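You operate a simulated robot arm through the tools that you are given. There is no shell and no other tool.

You run a simulated robot arm. Do the job below in one go: nothing can be reset, and whatever is moved stays where it is left.

Task
Set the controls near the left end of the control desk. At the end: the gain dial is turned to 4; the layer dial is turned to 5; the freq dial is turned to high; the orange stopper from the left end of the control desk is on the brown carton (marked "FILES"); whatever was shut is shut again. Leave all else as you found it, and nothing knocked over.

Only the result counts: the job must be done as asked and must still hold three seconds after the hand-in. Knocking over, shifting, dropping, spilling or breaking anything else fails it. A push-on lid holds only when it is set on centred and level and pressed home; a screw cap is set on level and turned clockwise until tight.

Robot
A 6-joint arm with a two-finger gripper, fixed in place. Base frame: the origin is on the floor under the middle of its stand, x ahead of it, y to its left, z up; the work surface is at about z = 76. Readings come in cm, degrees, newtons and seconds.
With the tool pointing down near the work surface it reaches from about 30 to 68 cm from the base axis. Its first joint turns from -66.0 to 66.0 degrees. Payload 2.45 kg.
The tool frame sits at the grasp point between the pads (the TCP): z along the fingers, y along the line on which they close. The tips reach 3 cm beyond it. The gripper opens to 10.6 cm; its body begins 7.9 cm behind the TCP.
Orientation is that of the tool frame in the base frame, as a unit quaternion [w, x, y, z]. With the fingers straight down and closing along the base's y, the tool's x points along the base's -x, its y along +y and its z along -z.

Tools
- The arm moves only by the tool arm_command. Its argument "rows" is a list of rows, each an object of numbers (a shift or turn left out is 0, a gripper value left out holds the last): "tx", "ty", "tz": the shift along the tool's x, y, z in units of 40 mm (1.0 is 40 mm); "ax", "ay", "az": the turn, a rotation vector about the tool's x, y, z in units of 4 degrees (1.0 is 4 degrees); "jaw": the finger opening in cm, from 0 to 10.6. In form: [{"tx": .., "ty": .., "tz": .., "ax": .., "ay": .., "az": .., "jaw": ..}, ...]. A call has 1 to 20 rows; each row shifts and turns the commanded pose from where the row before left it, along the tool's axes as they then stand. A call with a number of a shift or a turn outside -1 to 1 is refused whole. Rows are played at 5 a second. More than 5 cm and 8.6 degrees between two rows, or a gripper value outside its range, and nothing of the call is played. Where a pose cannot be reached the arm comes as near as it can. A force on the tool above 40 N (or 10 N above the force at the start of the call, whichever is more), or a blocked arm, ends the call early, and 0.2 s more pass. Each finger travels about 15.3 cm/s and halts on what it meets, pressing with about 27 N; the grip force reading is that of the motor and also rises with nothing between the fingers. The clock runs only during rows and for 0.2 s after the last one: add rows that do not move to give the fingers time. It gives the time, the measured TCP pose, the force on the tool (base axes), the opening and the grip force at its end, in the units of the frame above (readings bear some noise), with the torque about the TCP (base axes, N m) and any sound that the robot's microphone picked up, and new pictures: "show" is both (left out), scene, wrist or none.
- Cameras (640 x 400 px; columns grow to the right, rows downward): "scene" is fixed at [6.63, 42.87, 139.39]; the picture's right is [-0.62, -0.78, 0.00], its down [-0.53, 0.42, -0.74] and it looks along [0.58, -0.46, -0.67] (base axes); focal length 263 px, centre (320, 200). "wrist" rides on the gripper at [7.6, -0.2, -10.6] in the tool frame; the picture's right is [0.02, 1.00, 0.00], its down [-0.78, 0.02, -0.62] and it looks along [-0.62, 0.01, 0.78] (tool axes); focal length 247 px, centre (320, 200). There is no depth. A picture from a camera that has moved, and an enlarged one, comes with that camera's place and axes in the base frame and with its lens.
- zoom(camera, box): a new picture of the part [left, top, right, bottom] of that camera's present view, enlarged. It takes no simulated time.
- finish_job(): hands the job in; it is judged then, once.

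Nothing tells you positions but the pictures and the camera data. Unless the task says otherwise, let go and move clear before handing in.

The tools are called as name(argument=value, ...) on one line, values as JSON. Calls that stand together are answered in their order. arm_command: Moves the arm, as the interface text tells. Its arguments: {"type":"object","properties":{"rows":{"type":"array","items":{"type":"object","properties":{"tx":{"type":"number"},"ty":{"type":"number"},"tz":{"type":"number"},"ax":{"type":"number"},"ay":{"type":"number"},"az":{"type":"number"},"jaw":{"type":"number"}}}},"show":{"type":"string","enum":["both","scene","wrist","none"]}},"required":["rows"]} The other tools are called the same way: zoom (camera, box) takes an enlarged picture of a part of a camera's view; finish_job () hands the job in.

At the start:

```text
t: 0.0
tcp_pos: [33.69, -2.53, 117.37]
ee_rot: [0.001, 0.0, 1.0, 0.001]
ft_force: [0.2, 0.4, -0.1]
torque: [-0.01, 0.05, 0.01]
width: 10.6
finger_force: 0.1
```

scene: 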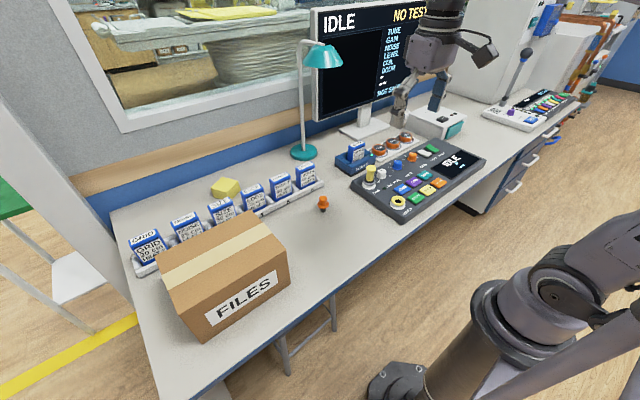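
wrist: 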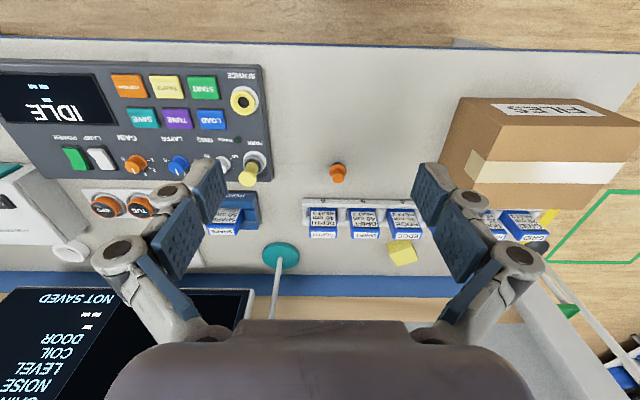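

I see a control desk with a panel (orange, blue and white dials), an orange stopper on the desk, and a brown FILES carton. I'll zoom in to read the dials before moving.

zoom(camera="scene", box=[340, 120, 500, 220])

zoom(camera="wrist", box=[60, 100, 300, 250])

zoom(camera="wrist", box=[300, 80, 640, 280])

zoom(camera="scene", box=[120, 140, 360, 290])

```text
4.00 times, centred on (420, 170) of scene
camera zoom: at [6.63, 42.87, 139.39], right [-0.62, -0.78, 0.0], down [-0.53, 0.42, -0.74], along [0.58, -0.46, -0.67], focal length 1052 px, centre (-80, 320)
```

zoom: 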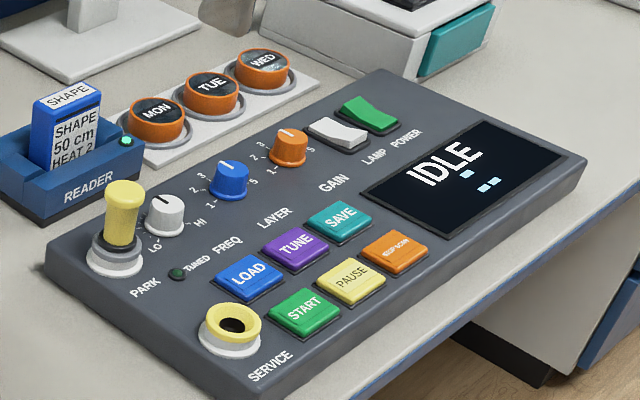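

```text
2.67 times, centred on (180, 175) of wrist
camera zoom: at [25.84, -2.73, 128.09], right [-0.02, 1.0, 0.0], down [0.78, 0.02, 0.62], along [0.62, 0.01, -0.78], focal length 659 px, centre (693, 267)
```

zoom: 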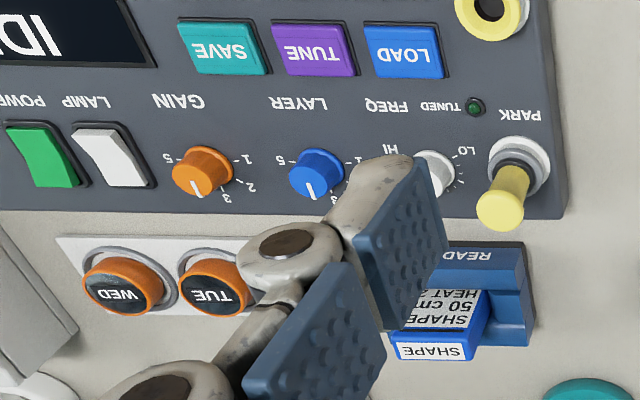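

```text
1.88 times, centred on (470, 180) of wrist
camera zoom: at [25.84, -2.73, 128.09], right [-0.02, 1.0, 0.0], down [0.78, 0.02, 0.62], along [0.62, 0.01, -0.78], focal length 465 px, centre (38, 238)
```

zoom: 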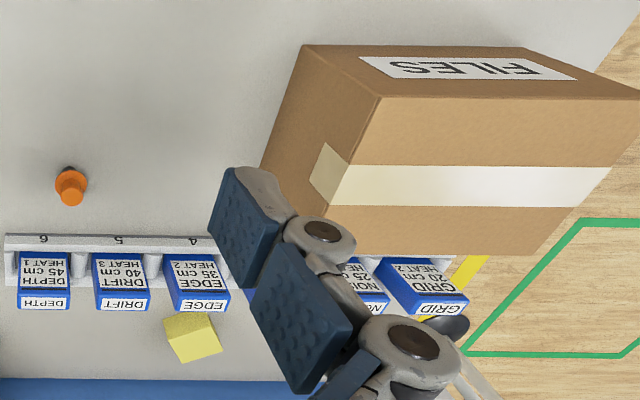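

```text
2.67 times, centred on (240, 215) of scene
camera zoom: at [6.63, 42.87, 139.39], right [-0.62, -0.78, 0.0], down [-0.53, 0.42, -0.74], along [0.58, -0.46, -0.67], focal length 702 px, centre (533, 160)
```

zoom: 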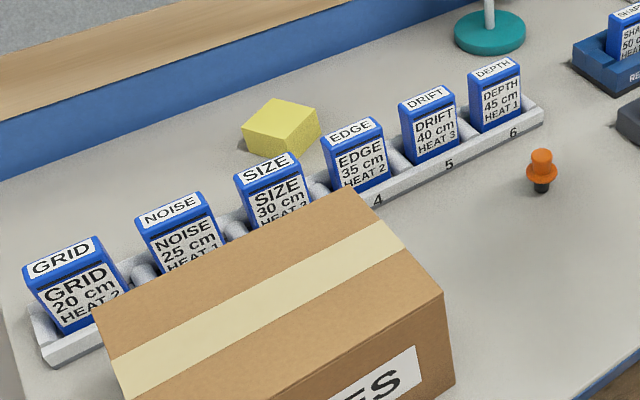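

The panel's three dials are roughly at x≈54, y≈-43 (gain), -33 (layer), -24 (freq), with tops near z≈81. The stopper is near (57, 1.4) and the carton top near z≈93. I'll move the wrist camera over the dials to read them more closely.

arm_command(rows=[{"tx": -0.167, "ty": -0.847, "tz": 0.45, "jaw": 10.6}, {"tx": -0.167, "ty": -0.847, "tz": 0.45}, {"tx": -0.167, "ty": -0.847, "tz": 0.45}, {"tx": -0.167, "ty": -0.847, "tz": 0.45}, {"tx": -0.167, "ty": -0.847, "tz": 0.45}, {"tx": -0.167, "ty": -0.847, "tz": 0.45}, {"tx": -0.167, "ty": -0.847, "tz": 0.45}, {"tx": -0.167, "ty": -0.847, "tz": 0.45}, {"tx": -0.167, "ty": -0.847, "tz": 0.45}, {}])

```text
t: 2.2
tcp_pos: [39.61, -33.21, 101.27]
ee_rot: [0.0, 0.0, 1.0, 0.0]
ft_force: [-0.3, 0.5, 0.3]
torque: [0.01, 0.02, 0.01]
width: 10.62
finger_force: 0.0
camera wrist: at [31.92, -33.26, 111.87], right [-0.02, 1.0, 0.0], down [0.78, 0.02, 0.62], along [0.62, 0.01, -0.78], focal length 247 px, centre (320, 200)
```

scene: 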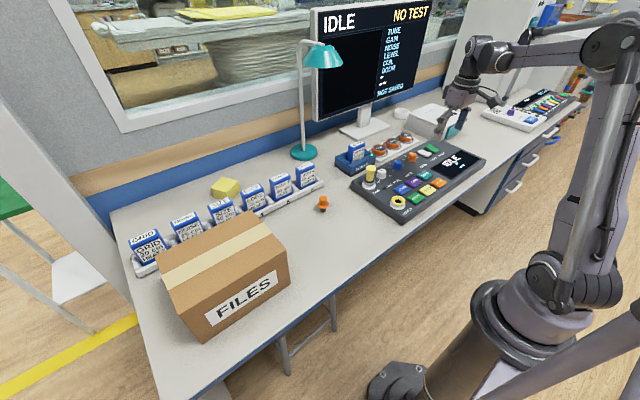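
wrist: 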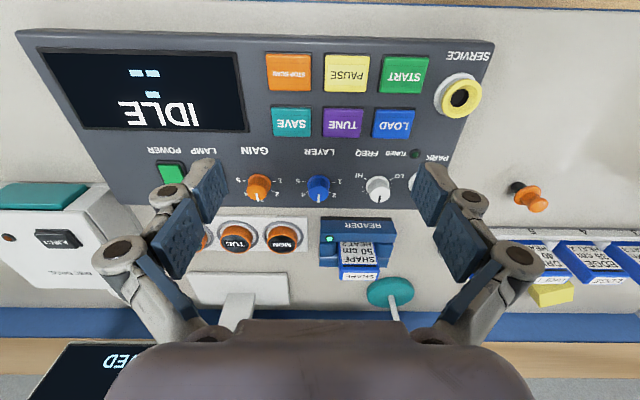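

The dials are in clear view now. I'll zoom in for the pointers and scales.

zoom(camera="wrist", box=[220, 130, 420, 255])

zoom(camera="wrist", box=[225, 155, 305, 205])

zoom(camera="wrist", box=[280, 155, 360, 205])

zoom(camera="wrist", box=[340, 155, 420, 205])

zoom(camera="scene", box=[360, 140, 440, 190])

```text
3.20 times, centred on (320, 192) of wrist
camera zoom: at [31.92, -33.26, 111.87], right [-0.02, 1.0, 0.0], down [0.78, 0.02, 0.62], along [0.62, 0.01, -0.78], focal length 790 px, centre (320, 224)
```

zoom: 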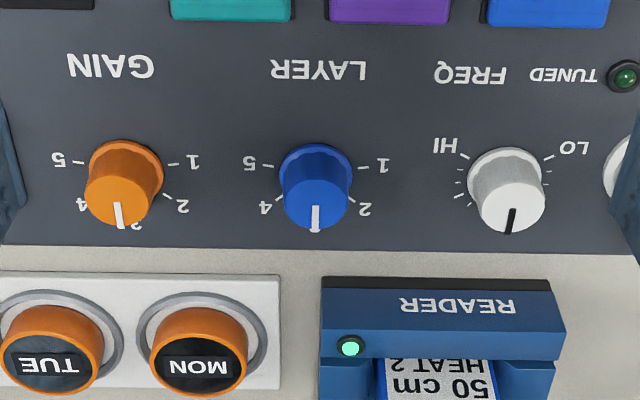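

```text
8.00 times, centred on (265, 180) of wrist
camera zoom: at [31.92, -33.26, 111.87], right [-0.02, 1.0, 0.0], down [0.78, 0.02, 0.62], along [0.62, 0.01, -0.78], focal length 1976 px, centre (760, 360)
```

zoom: 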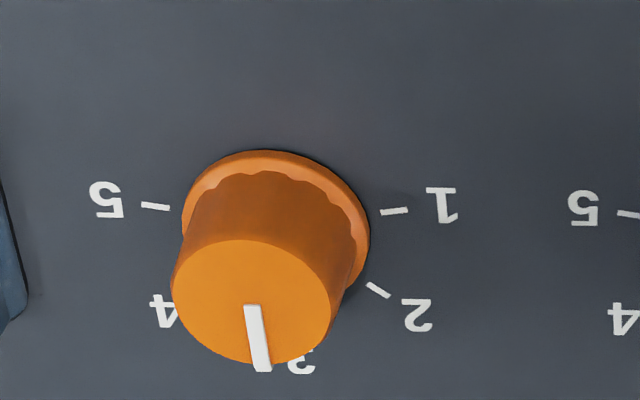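

```text
8.00 times, centred on (320, 180) of wrist
camera zoom: at [31.92, -33.26, 111.87], right [-0.02, 1.0, 0.0], down [0.78, 0.02, 0.62], along [0.62, 0.01, -0.78], focal length 1976 px, centre (320, 360)
```

zoom: 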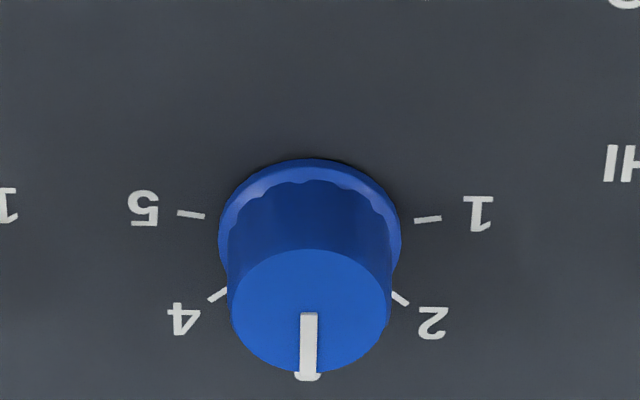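

```text
8.00 times, centred on (380, 180) of wrist
camera zoom: at [31.92, -33.26, 111.87], right [-0.02, 1.0, 0.0], down [0.78, 0.02, 0.62], along [0.62, 0.01, -0.78], focal length 1976 px, centre (-160, 360)
```

zoom: 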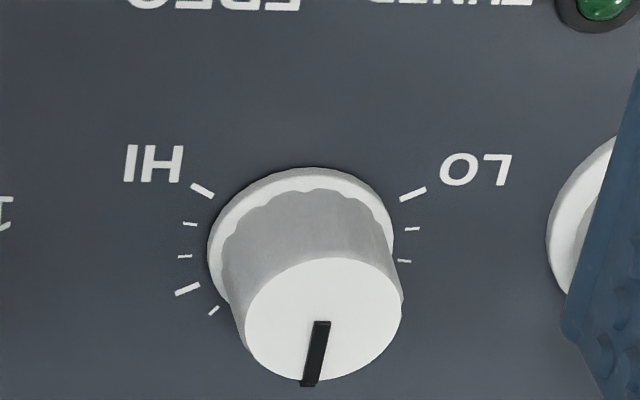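

```text
8.00 times, centred on (400, 165) of scene
camera zoom: at [6.63, 42.87, 139.39], right [-0.62, -0.78, 0.0], down [-0.53, 0.42, -0.74], along [0.58, -0.46, -0.67], focal length 2105 px, centre (-320, 480)
```

zoom: 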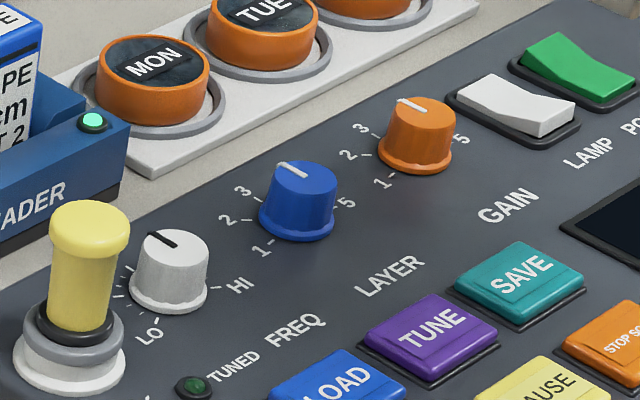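

All three pointers stand at mid-scale: gain at 3, layer at 3, freq centred. The scale steps look like 50° for gain and layer, with freq HI at about 120° clockwise. I'll move above the layer dial first with the jaw partly closed and check clearance.

arm_command(rows=[{"tx": -0.725, "tz": 0.4, "jaw": 5.5}, {"tx": -0.725, "tz": 0.4}, {"tx": -0.725, "tz": 0.4}, {"tx": -0.725, "tz": 0.4}, {"tx": -0.725, "tz": 0.4}, {}])

```text
t: 3.6
tcp_pos: [54.28, -32.99, 93.22]
ee_rot: [-0.001, -0.001, 1.0, 0.0]
ft_force: [0.3, 0.1, -0.5]
torque: [-0.04, 0.03, 0.05]
width: 5.51
finger_force: 0.1
camera wrist: at [46.43, -33.21, 103.82], right [-0.02, 1.0, 0.0], down [0.78, 0.02, 0.62], along [0.62, 0.01, -0.78], focal length 247 px, centre (320, 200)
```

scene: 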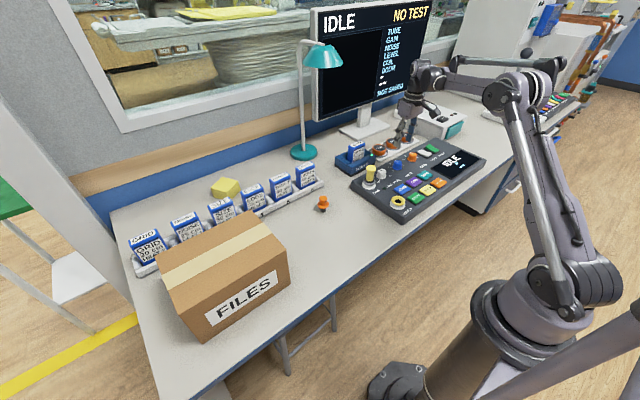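
wrist: 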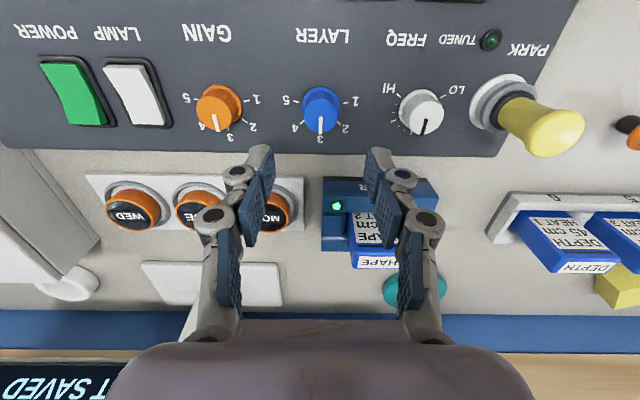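

zoom(camera="wrist", box=[280, 70, 360, 150])

zoom(camera="scene", box=[370, 110, 450, 180])

zoom(camera="wrist", box=[160, 70, 480, 230])

```text
5.00 times, centred on (320, 110) of wrist
camera zoom: at [46.43, -33.21, 103.82], right [-0.02, 1.0, 0.0], down [0.78, 0.02, 0.62], along [0.62, 0.01, -0.78], focal length 1235 px, centre (320, 650)
```

zoom: 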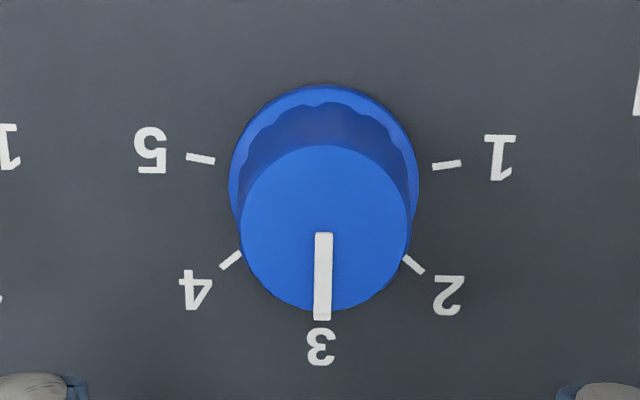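

```text
5.71 times, centred on (410, 145) of scene
camera zoom: at [6.63, 42.87, 139.39], right [-0.62, -0.78, 0.0], down [-0.53, 0.42, -0.74], along [0.58, -0.46, -0.67], focal length 1503 px, centre (-194, 514)
```

zoom: 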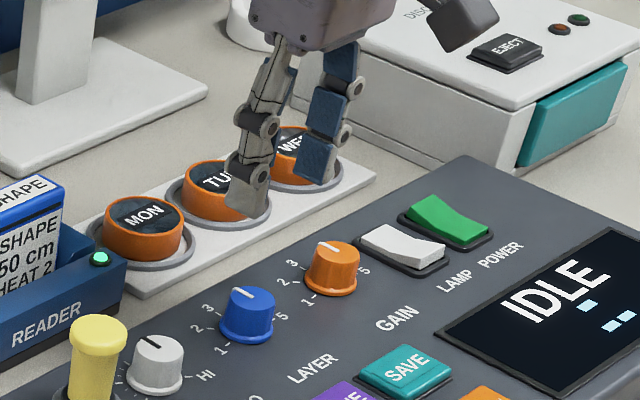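

```text
2.00 times, centred on (320, 150) of wrist
camera zoom: at [46.43, -33.21, 103.82], right [-0.02, 1.0, 0.0], down [0.78, 0.02, 0.62], along [0.62, 0.01, -0.78], focal length 494 px, centre (320, 300)
```

zoom: 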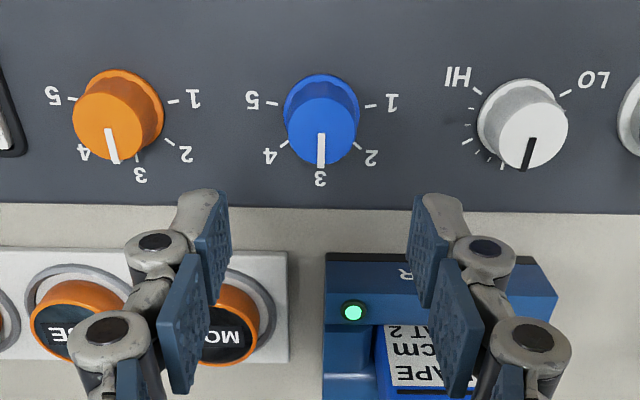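

The layer dial is centred at about (54.0, -33.1), with the panel at z≈80.1 and the knob top at z≈82.6. I'll pre-rotate the tool 50° counter-clockwise while staying above it, so the grip can then turn 100° clockwise.

arm_command(rows=[{"tx": 0.05, "ty": -0.015}, {"az": -1}, {"az": -1}, {"az": -1}, {"az": -1}, {"az": -1}, {"az": -1}, {"az": -1}, {"az": -1}, {"az": -1}, {"az": -1}, {"az": -1}, {"az": -1}, {"az": -0.5}, {"tz": 0.6}, {"tz": 0.6}, {}])

```text
t: 7.2
tcp_pos: [53.93, -33.3, 88.4]
ee_rot: [0.001, -0.423, 0.906, 0.0]
ft_force: [-0.6, 0.9, -0.1]
torque: [-0.03, -0.01, -0.01]
width: 5.52
finger_force: 0.2
camera wrist: at [49.01, -39.16, 99.03], right [-0.78, 0.63, 0.0], down [0.49, 0.61, 0.62], along [0.39, 0.49, -0.78], focal length 247 px, centre (320, 200)
```

scene: 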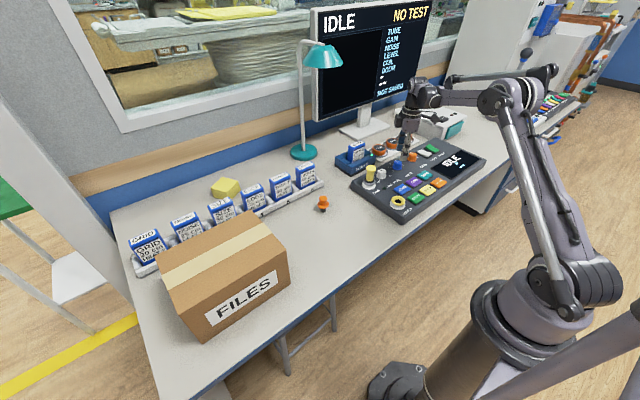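
wrist: 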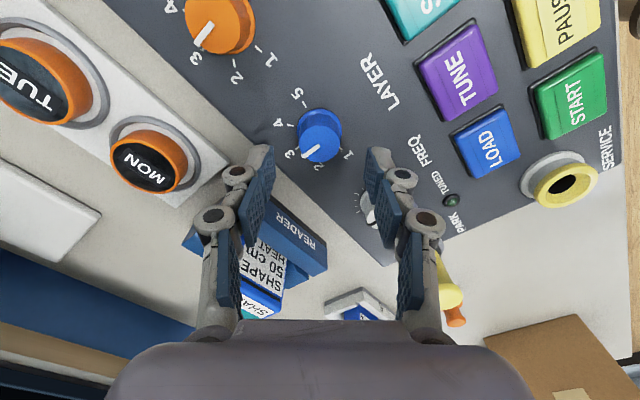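

zoom(camera="wrist", box=[280, 90, 360, 170])

zoom(camera="scene", box=[370, 110, 450, 180])

```text
5.00 times, centred on (320, 130) of wrist
camera zoom: at [49.01, -39.16, 99.03], right [-0.78, 0.63, 0.0], down [0.49, 0.61, 0.62], along [0.39, 0.49, -0.78], focal length 1235 px, centre (320, 550)
```

zoom: 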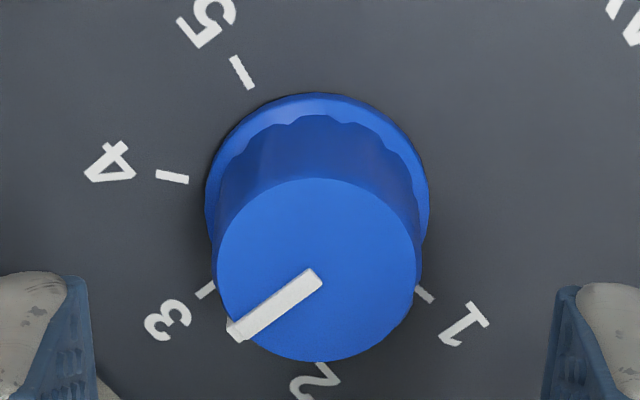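

```text
5.71 times, centred on (410, 145) of scene
camera zoom: at [6.63, 42.87, 139.39], right [-0.62, -0.78, 0.0], down [-0.53, 0.42, -0.74], along [0.58, -0.46, -0.67], focal length 1503 px, centre (-194, 514)
```

zoom: 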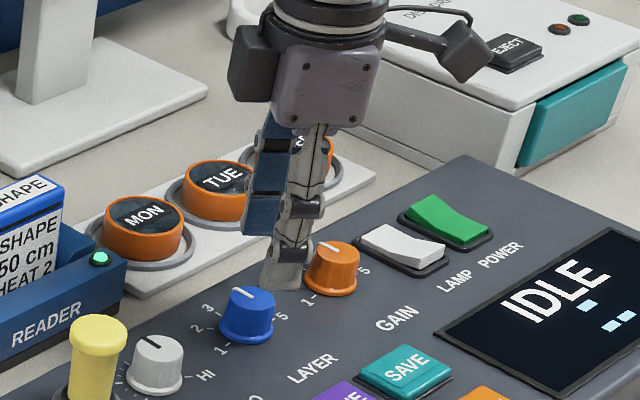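

The knob sits well between the tips. I'll descend with a small correction along the finger plane and close on the layer knob.

arm_command(rows=[{"tx": -0.05, "ty": -0.015, "tz": 0.4}, {"tz": 0.4}, {"tz": 0.3}, {}, {"jaw": 4.5}, {"jaw": 3.5}, {"jaw": 2.0}, {}, {}, {}])

```text
t: 9.4
tcp_pos: [54.14, -33.01, 84.18]
ee_rot: [0.001, -0.422, 0.906, -0.001]
ft_force: [4.8, -3.7, 2.9]
torque: [-0.19, -0.11, 0.0]
width: 2.95
finger_force: 45.1
camera wrist: at [49.17, -39.0, 94.72], right [-0.78, 0.63, 0.0], down [0.49, 0.61, 0.62], along [0.39, 0.48, -0.78], focal length 247 px, centre (320, 200)
```

scene: 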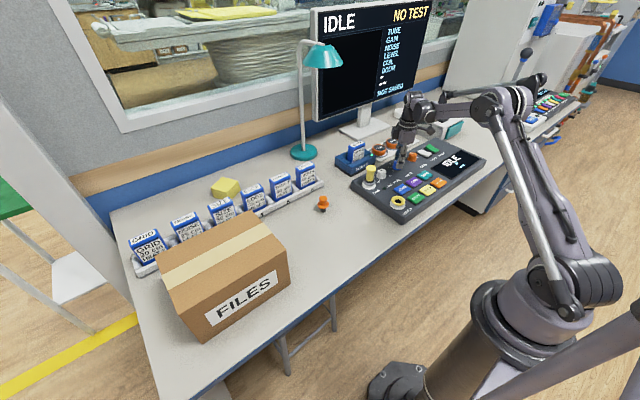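
wrist: 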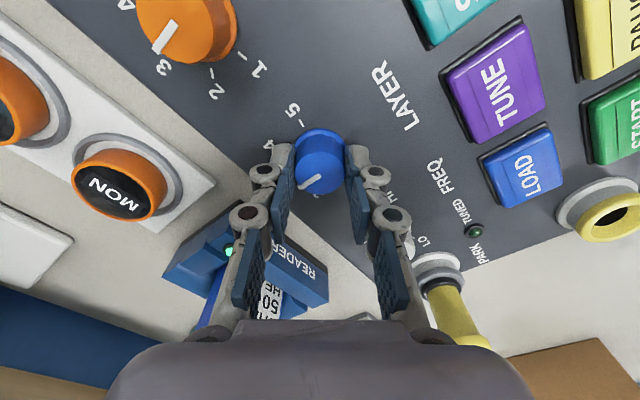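

The knob is gripped (width 2.95 cm) with a small side force. I'll turn 20° clockwise first to check that it follows.

arm_command(rows=[{"ty": -0.015}, {"az": 1}, {"az": 1}, {"az": 1}, {"az": 1}, {"az": 1}, {}])

zoom(camera="wrist", box=[260, 90, 380, 210])

```text
t: 11.0
tcp_pos: [54.1, -33.02, 84.18]
ee_rot: [0.001, -0.257, 0.966, 0.001]
ft_force: [-13.4, 3.0, 4.8]
torque: [0.19, 0.22, 0.04]
width: 2.95
finger_force: 44.9
camera wrist: at [47.45, -36.98, 94.73], right [-0.52, 0.86, 0.0], down [0.67, 0.4, 0.62], along [0.53, 0.32, -0.78], focal length 247 px, centre (320, 200)
```

scene: 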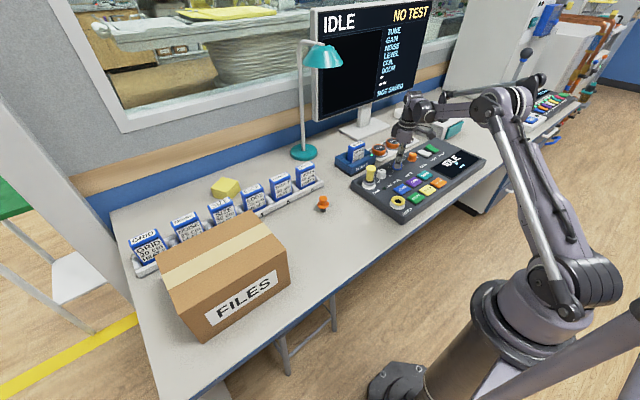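
wrist: 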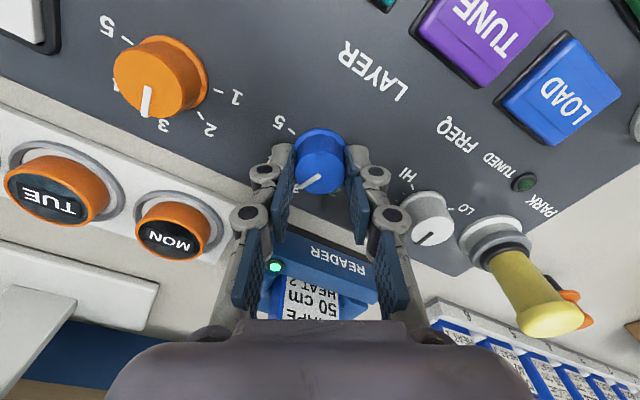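

```text
3.33 times, centred on (320, 150) of wrist
camera zoom: at [47.45, -36.98, 94.73], right [-0.52, 0.86, 0.0], down [0.67, 0.4, 0.62], along [0.53, 0.32, -0.78], focal length 823 px, centre (320, 367)
```

zoom: 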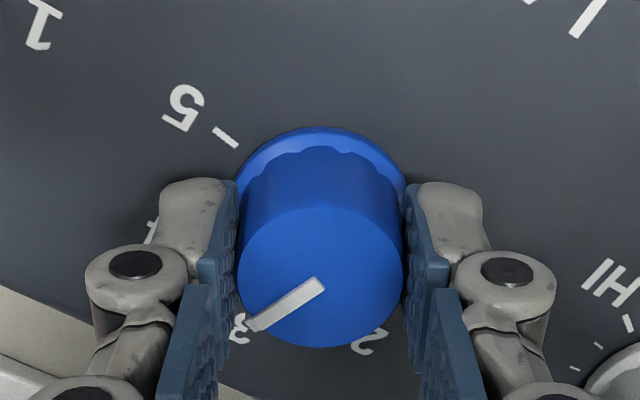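

The knob turns together with the tool, with the pointer moving towards 4. A side force is building up from a slight off-centre grip, so I'll relieve it by a small shift and measure the stiffness.

arm_command(rows=[{"tx": 0.01, "ty": 0.01}, {}, {}], show="none")

```text
t: 11.8
tcp_pos: [54.16, -33.09, 84.25]
ee_rot: [0.0, -0.258, 0.966, 0.0]
ft_force: [-9.8, 0.6, 9.1]
torque: [-0.26, 0.68, 0.0]
width: 2.95
finger_force: 44.9
```

arm_command(rows=[{"tx": 0.02, "ty": 0.02}, {}, {}], show="none")

```text
t: 12.6
tcp_pos: [54.05, -33.02, 84.11]
ee_rot: [0.002, -0.259, 0.966, -0.001]
ft_force: [3.3, -2.9, 12.9]
torque: [-0.44, 0.19, -0.03]
width: 2.93
finger_force: 44.9
```

The side force is relieved. I'll ease the small vertical load and turn another 20° with a small per-row compensation.

arm_command(rows=[{"tz": -0.03}, {"az": 1, "tx": 0.004, "ty": 0.004}, {"az": 1, "tx": 0.004, "ty": 0.004}, {"az": 1, "tx": 0.004, "ty": 0.004}, {"az": 1, "tx": 0.004, "ty": 0.004}, {"az": 1, "tx": 0.004, "ty": 0.004}, {}], show="wrist")

```text
t: 14.2
tcp_pos: [53.93, -33.04, 84.08]
ee_rot: [0.003, -0.087, 0.996, 0.0]
ft_force: [17.7, -7.2, -12.8]
torque: [-0.29, -0.07, 0.0]
width: 2.91
finger_force: 44.7
camera wrist: at [46.39, -34.43, 94.69], right [-0.19, 0.98, 0.0], down [0.77, 0.15, 0.63], along [0.61, 0.12, -0.78], focal length 247 px, centre (320, 200)
```

wrist: 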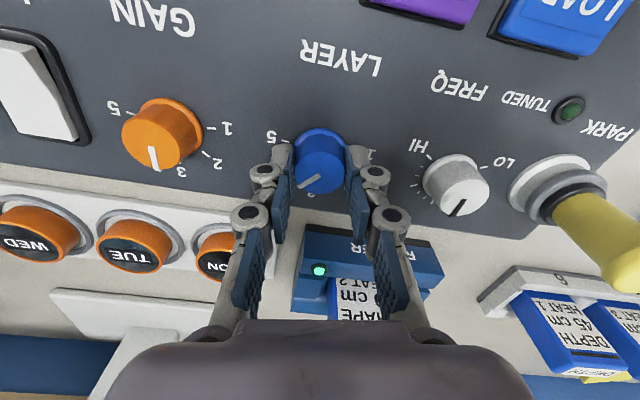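

arm_command(rows=[{"tx": -0.035, "ty": -0.02, "tz": 0.015}, {}, {}], show="none")

```text
t: 15.0
tcp_pos: [54.03, -33.03, 84.19]
ee_rot: [0.001, -0.087, 0.996, 0.0]
ft_force: [8.0, -2.8, -9.8]
torque: [0.24, -1.22, 0.02]
width: 2.91
finger_force: 45.0
```

arm_command(rows=[{"tx": -0.02, "ty": -0.01, "tz": 0.01}, {"az": 1}, {"az": 1}, {"az": 1}, {"az": 1}, {"az": 1}, {}], show="wrist")

```text
t: 16.6
tcp_pos: [54.21, -33.03, 84.08]
ee_rot: [-0.001, 0.087, 0.996, 0.0]
ft_force: [-3.8, 8.0, 4.8]
torque: [0.41, 1.07, -0.01]
width: 2.9
finger_force: 44.8
camera wrist: at [46.41, -31.79, 94.75], right [0.15, 0.99, 0.0], down [0.77, -0.12, 0.62], along [0.61, -0.09, -0.78], focal length 247 px, centre (320, 200)
```

wrist: 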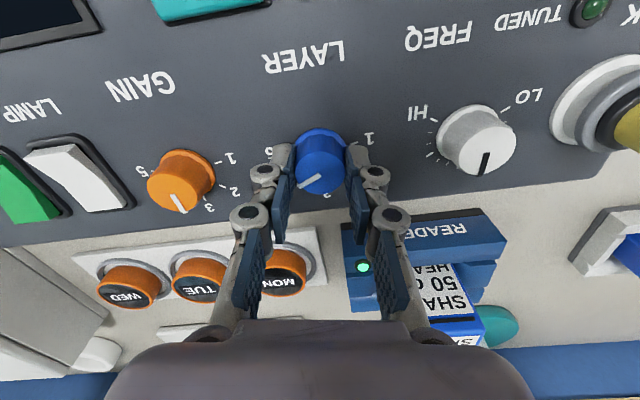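

Turned 60° so far with low force. Continuing the turn.

arm_command(rows=[{"ty": 0.01}, {"az": 1}, {"az": 1}, {"az": 1}, {"az": 1}, {"az": 1}, {}], show="wrist")

```text
t: 18.2
tcp_pos: [54.15, -32.97, 84.18]
ee_rot: [-0.001, 0.26, 0.966, 0.001]
ft_force: [-9.2, 12.7, 3.2]
torque: [0.26, 0.03, -0.02]
width: 2.91
finger_force: 44.9
camera wrist: at [47.29, -29.26, 94.76], right [0.48, 0.88, 0.0], down [0.69, -0.38, 0.62], along [0.54, -0.3, -0.78], focal length 247 px, centre (320, 200)
```

wrist: 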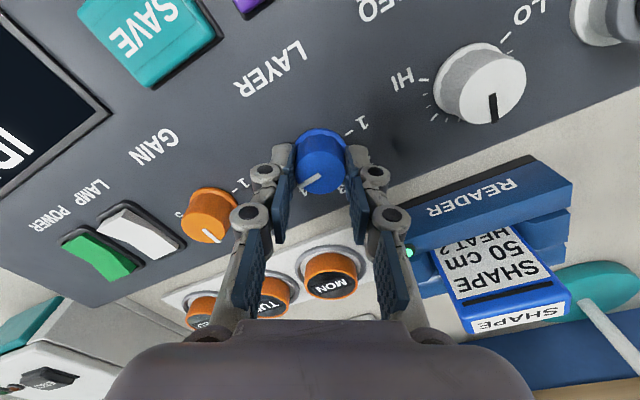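

arm_command(rows=[{"tx": 0.03, "ty": 0.012}, {"az": 1}, {"az": 1}, {"az": 1}, {"az": 1}, {"az": 1}, {}], show="wrist")

zoom(camera="wrist", box=[250, 80, 390, 220])

```text
t: 19.8
tcp_pos: [54.1, -32.92, 84.17]
ee_rot: [0.0, 0.422, 0.906, 0.001]
ft_force: [3.1, 4.2, -1.0]
torque: [-0.07, -0.16, 1.0]
width: 2.96
finger_force: 45.3
camera wrist: at [48.91, -27.12, 94.74], right [0.75, 0.66, 0.0], down [0.52, -0.59, 0.62], along [0.41, -0.47, -0.78], focal length 247 px, centre (320, 200)
```

wrist: 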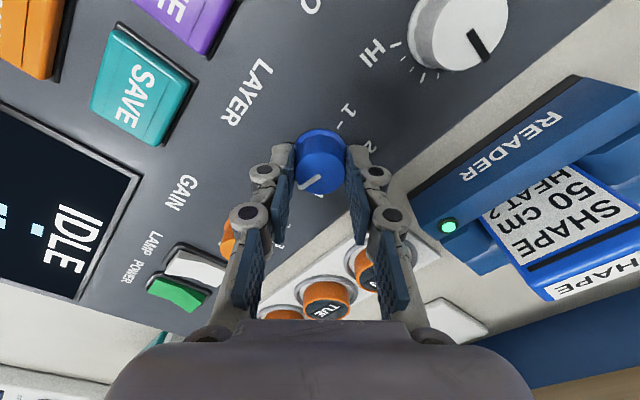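

```text
2.86 times, centred on (320, 150) of wrist
camera zoom: at [48.91, -27.12, 94.74], right [0.75, 0.66, 0.0], down [0.52, -0.59, 0.62], along [0.41, -0.47, -0.78], focal length 706 px, centre (320, 343)
```

zoom: 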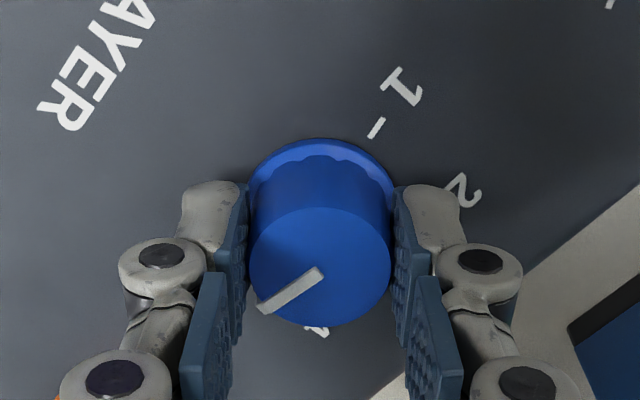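

The turn is done, and the torque suggests the end stop near 5. I'll release, rise and check the layer pointer.

arm_command(rows=[{"jaw": 5.5}, {}, {"tz": -0.6}, {"tz": -0.8}, {"tz": -0.8}, {"tz": -0.3}, {}])

zoom(camera="wrist", box=[260, 60, 380, 160])

zoom(camera="scene", box=[370, 110, 450, 180])

```text
t: 21.4
tcp_pos: [54.01, -33.02, 94.1]
ee_rot: [0.0, 0.423, 0.906, 0.0]
ft_force: [-0.4, -0.4, 0.4]
torque: [0.0, -0.02, -0.01]
width: 5.52
finger_force: 0.0
camera wrist: at [48.82, -27.15, 104.84], right [0.75, 0.66, 0.0], down [0.52, -0.59, 0.62], along [0.41, -0.47, -0.78], focal length 247 px, centre (320, 200)
```

scene: 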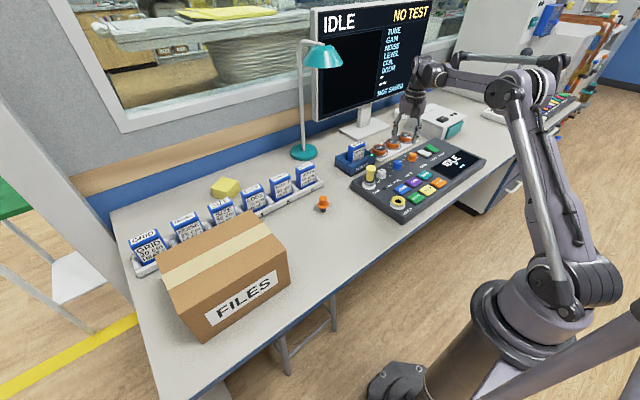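
wrist: 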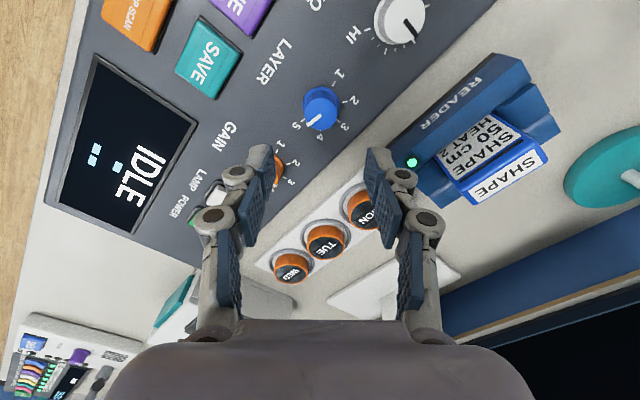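

```text
4.00 times, centred on (320, 110) of wrist
camera zoom: at [48.82, -27.15, 104.84], right [0.75, 0.66, 0.0], down [0.52, -0.59, 0.62], along [0.41, -0.47, -0.78], focal length 988 px, centre (320, 560)
```

zoom: 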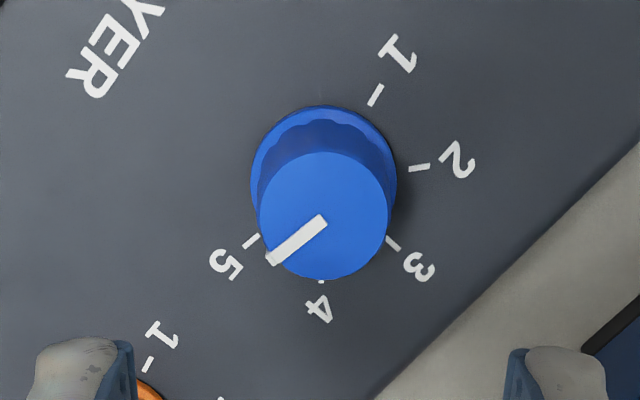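

```text
5.71 times, centred on (410, 145) of scene
camera zoom: at [6.63, 42.87, 139.39], right [-0.62, -0.78, 0.0], down [-0.53, 0.42, -0.74], along [0.58, -0.46, -0.67], focal length 1503 px, centre (-194, 514)
```

zoom: 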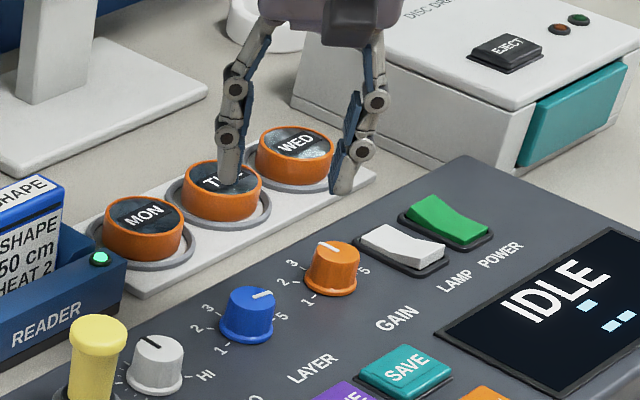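

Layer reads 5. Next is the gain dial at about (54.1, -42.4), close to the reach limit. I'll move above it with a narrower jaw to clear the lamp switch.

arm_command(rows=[{"tx": -0.6, "ty": -0.49, "jaw": 4.4}, {"tx": -0.6, "ty": -0.49}, {"tx": -0.6, "ty": -0.49}, {"az": -1}, {"az": -1}, {"az": -1}, {"az": -1}, {"az": -1}, {"az": -1}, {"az": -1}, {"az": -0.5}, {}, {}])

zoom(camera="wrist", box=[260, 60, 380, 160])

zoom(camera="scene", box=[380, 100, 460, 170])

```text
t: 24.2
tcp_pos: [54.2, -41.97, 93.98]
ee_rot: [0.0, 0.174, 0.985, 0.001]
ft_force: [0.5, 0.0, -0.7]
torque: [0.0, 0.01, 0.03]
width: 4.42
finger_force: 0.0
camera wrist: at [46.79, -39.67, 104.69], right [0.32, 0.95, 0.0], down [0.74, -0.25, 0.62], along [0.59, -0.2, -0.78], focal length 247 px, centre (320, 200)
```

scene: 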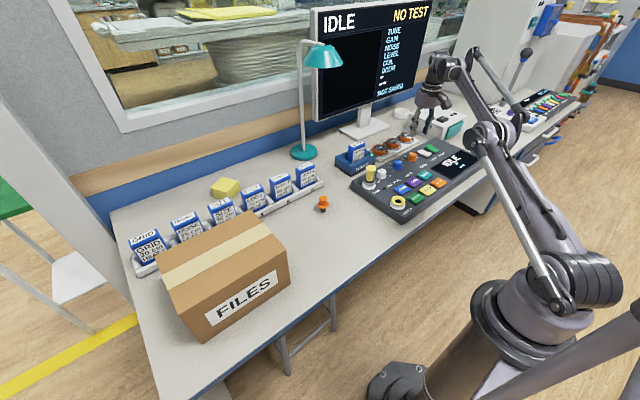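
wrist: 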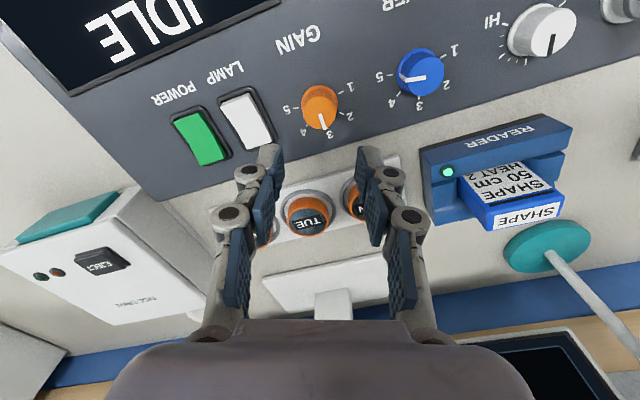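

```text
4.00 times, centred on (320, 110) of wrist
camera zoom: at [46.79, -39.67, 104.69], right [0.32, 0.95, 0.0], down [0.74, -0.25, 0.62], along [0.59, -0.2, -0.78], focal length 988 px, centre (320, 560)
```

zoom: 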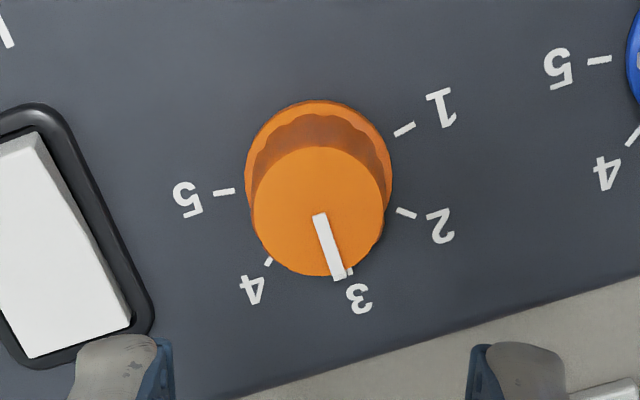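

```text
5.71 times, centred on (420, 135) of scene
camera zoom: at [6.63, 42.87, 139.39], right [-0.62, -0.78, 0.0], down [-0.53, 0.42, -0.74], along [0.58, -0.46, -0.67], focal length 1503 px, centre (-251, 571)
```

zoom: 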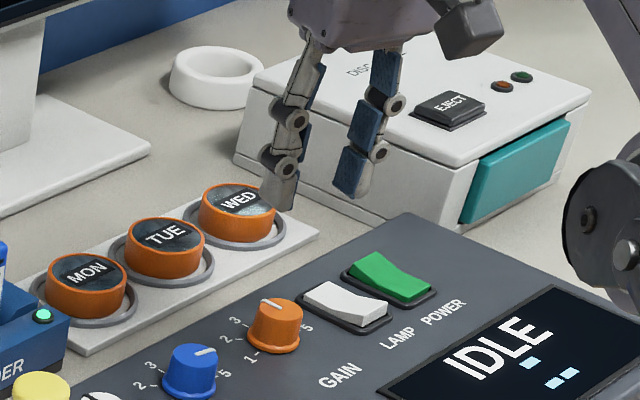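

arm_command(rows=[{"ty": -0.035, "tz": 0.7}, {"tz": 0.7}, {}], show="wrist")

zoom(camera="wrist", box=[260, 80, 380, 180])

```text
t: 25.0
tcp_pos: [54.1, -42.41, 88.46]
ee_rot: [0.0, 0.174, 0.985, 0.0]
ft_force: [-0.4, -0.5, 0.5]
torque: [0.03, -0.01, -0.04]
width: 4.4
finger_force: 0.1
camera wrist: at [46.74, -39.85, 99.06], right [0.32, 0.95, 0.0], down [0.74, -0.25, 0.62], along [0.59, -0.2, -0.78], focal length 247 px, centre (320, 200)
```

wrist: 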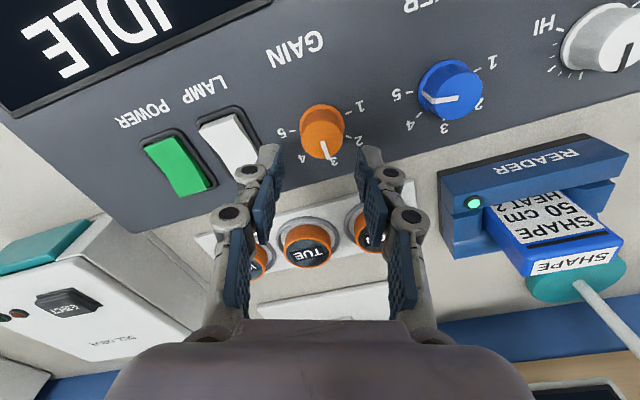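

```text
4.00 times, centred on (320, 130) of wrist
camera zoom: at [46.74, -39.85, 99.06], right [0.32, 0.95, 0.0], down [0.74, -0.25, 0.62], along [0.59, -0.2, -0.78], focal length 988 px, centre (320, 480)
```

zoom: 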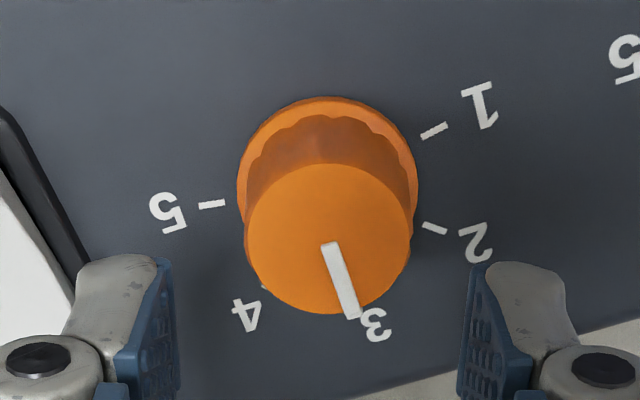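

arm_command(rows=[{"ty": 0.02, "tz": 0.4}, {"tz": 0.4}, {"tz": 0.3}, {}, {"jaw": 3.8}, {"jaw": 3.2}, {"jaw": 2.0}, {}, {}], show="wrist")

```text
t: 27.0
tcp_pos: [54.28, -42.22, 84.1]
ee_rot: [0.001, 0.173, 0.985, 0.0]
ft_force: [0.5, 4.2, -1.9]
torque: [0.15, -0.08, 0.02]
width: 2.92
finger_force: 45.1
camera wrist: at [46.86, -39.75, 94.67], right [0.32, 0.95, 0.0], down [0.74, -0.25, 0.62], along [0.59, -0.2, -0.78], focal length 247 px, centre (320, 200)
```

wrist: 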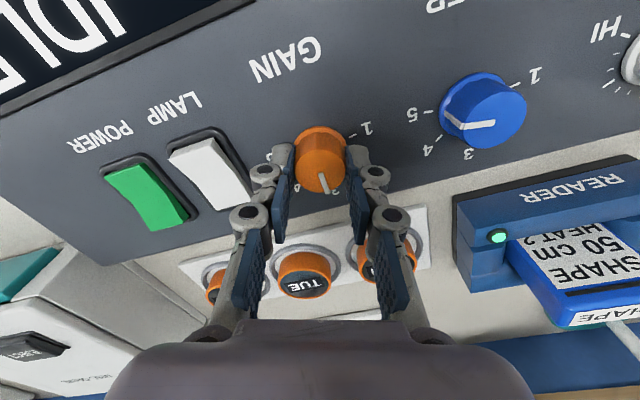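

Gain knob gripped with low force. Turning 24° clockwise first.

arm_command(rows=[{"ty": 0.008}, {"az": 1}, {"az": 1}, {"az": 1}, {"az": 1}, {"az": 1}, {"az": 1}, {}], show="none")

```text
t: 28.8
tcp_pos: [54.26, -42.25, 83.97]
ee_rot: [0.002, 0.376, 0.927, 0.0]
ft_force: [6.9, -1.1, -5.4]
torque: [0.03, -0.2, -0.04]
width: 2.88
finger_force: 44.7
```

arm_command(rows=[{"tx": -0.012, "ty": 0.008, "tz": 0.01}, {"az": 1}, {"az": 1}, {"az": 1}, {"az": 1}, {"az": 1}, {"az": 1}, {"az": 0.5}, {}], show="wrist")

zoom(camera="wrist", box=[260, 80, 380, 200])

```text
t: 30.8
tcp_pos: [54.2, -42.18, 84.07]
ee_rot: [0.0, 0.574, 0.819, -0.001]
ft_force: [-2.6, 1.9, -3.2]
torque: [0.09, 0.07, 0.03]
width: 2.91
finger_force: 45.1
camera wrist: at [51.32, -35.1, 94.68], right [0.93, 0.36, 0.0], down [0.28, -0.73, 0.62], along [0.22, -0.58, -0.78], focal length 247 px, centre (320, 200)
```

wrist: 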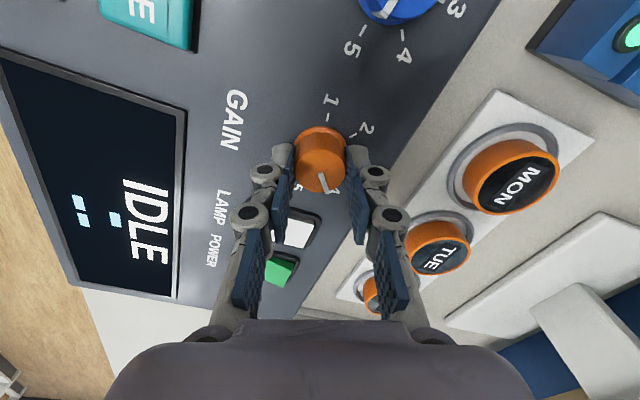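

```text
3.33 times, centred on (320, 140) of wrist
camera zoom: at [51.32, -35.1, 94.68], right [0.93, 0.36, 0.0], down [0.28, -0.73, 0.62], along [0.22, -0.58, -0.78], focal length 823 px, centre (320, 400)
```

zoom: 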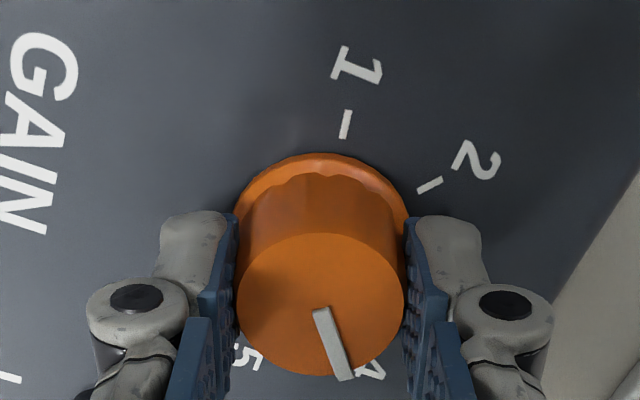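

arm_command(rows=[{"jaw": 4.6}, {}, {"tz": -0.6}, {"tz": -0.8}, {"tz": -0.8}, {"tz": -0.3}, {}])

zoom(camera="wrist", box=[260, 60, 380, 160])

zoom(camera="scene", box=[370, 120, 450, 190])

```text
t: 32.4
tcp_pos: [54.21, -42.22, 94.11]
ee_rot: [0.0, 0.574, 0.819, 0.001]
ft_force: [-0.2, 0.2, 0.2]
torque: [0.01, 0.01, -0.04]
width: 4.58
finger_force: 0.0
camera wrist: at [51.13, -35.05, 104.74], right [0.93, 0.36, 0.0], down [0.28, -0.73, 0.62], along [0.23, -0.58, -0.78], focal length 247 px, centre (320, 200)
```

scene: 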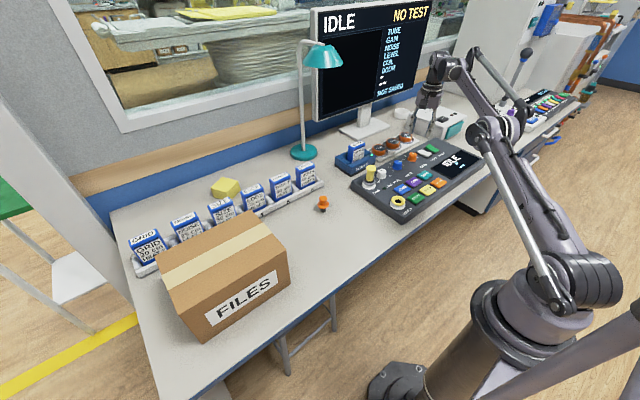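
wrist: 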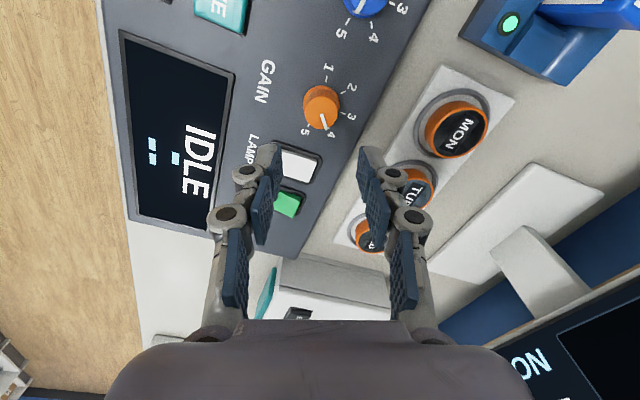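

```text
4.00 times, centred on (320, 110) of wrist
camera zoom: at [51.13, -35.05, 104.74], right [0.93, 0.36, 0.0], down [0.28, -0.73, 0.62], along [0.23, -0.58, -0.78], focal length 988 px, centre (320, 560)
```

zoom: 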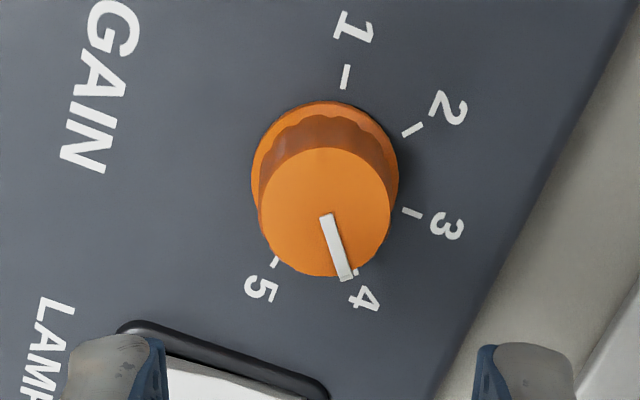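

```text
5.71 times, centred on (410, 155) of scene
camera zoom: at [6.63, 42.87, 139.39], right [-0.62, -0.78, 0.0], down [-0.53, 0.42, -0.74], along [0.58, -0.46, -0.67], focal length 1503 px, centre (-194, 457)
```

zoom: 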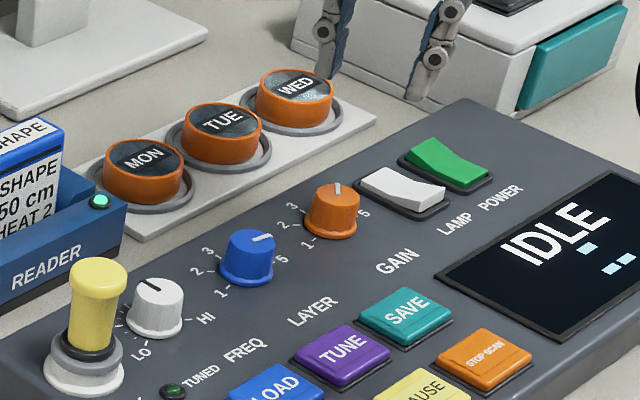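

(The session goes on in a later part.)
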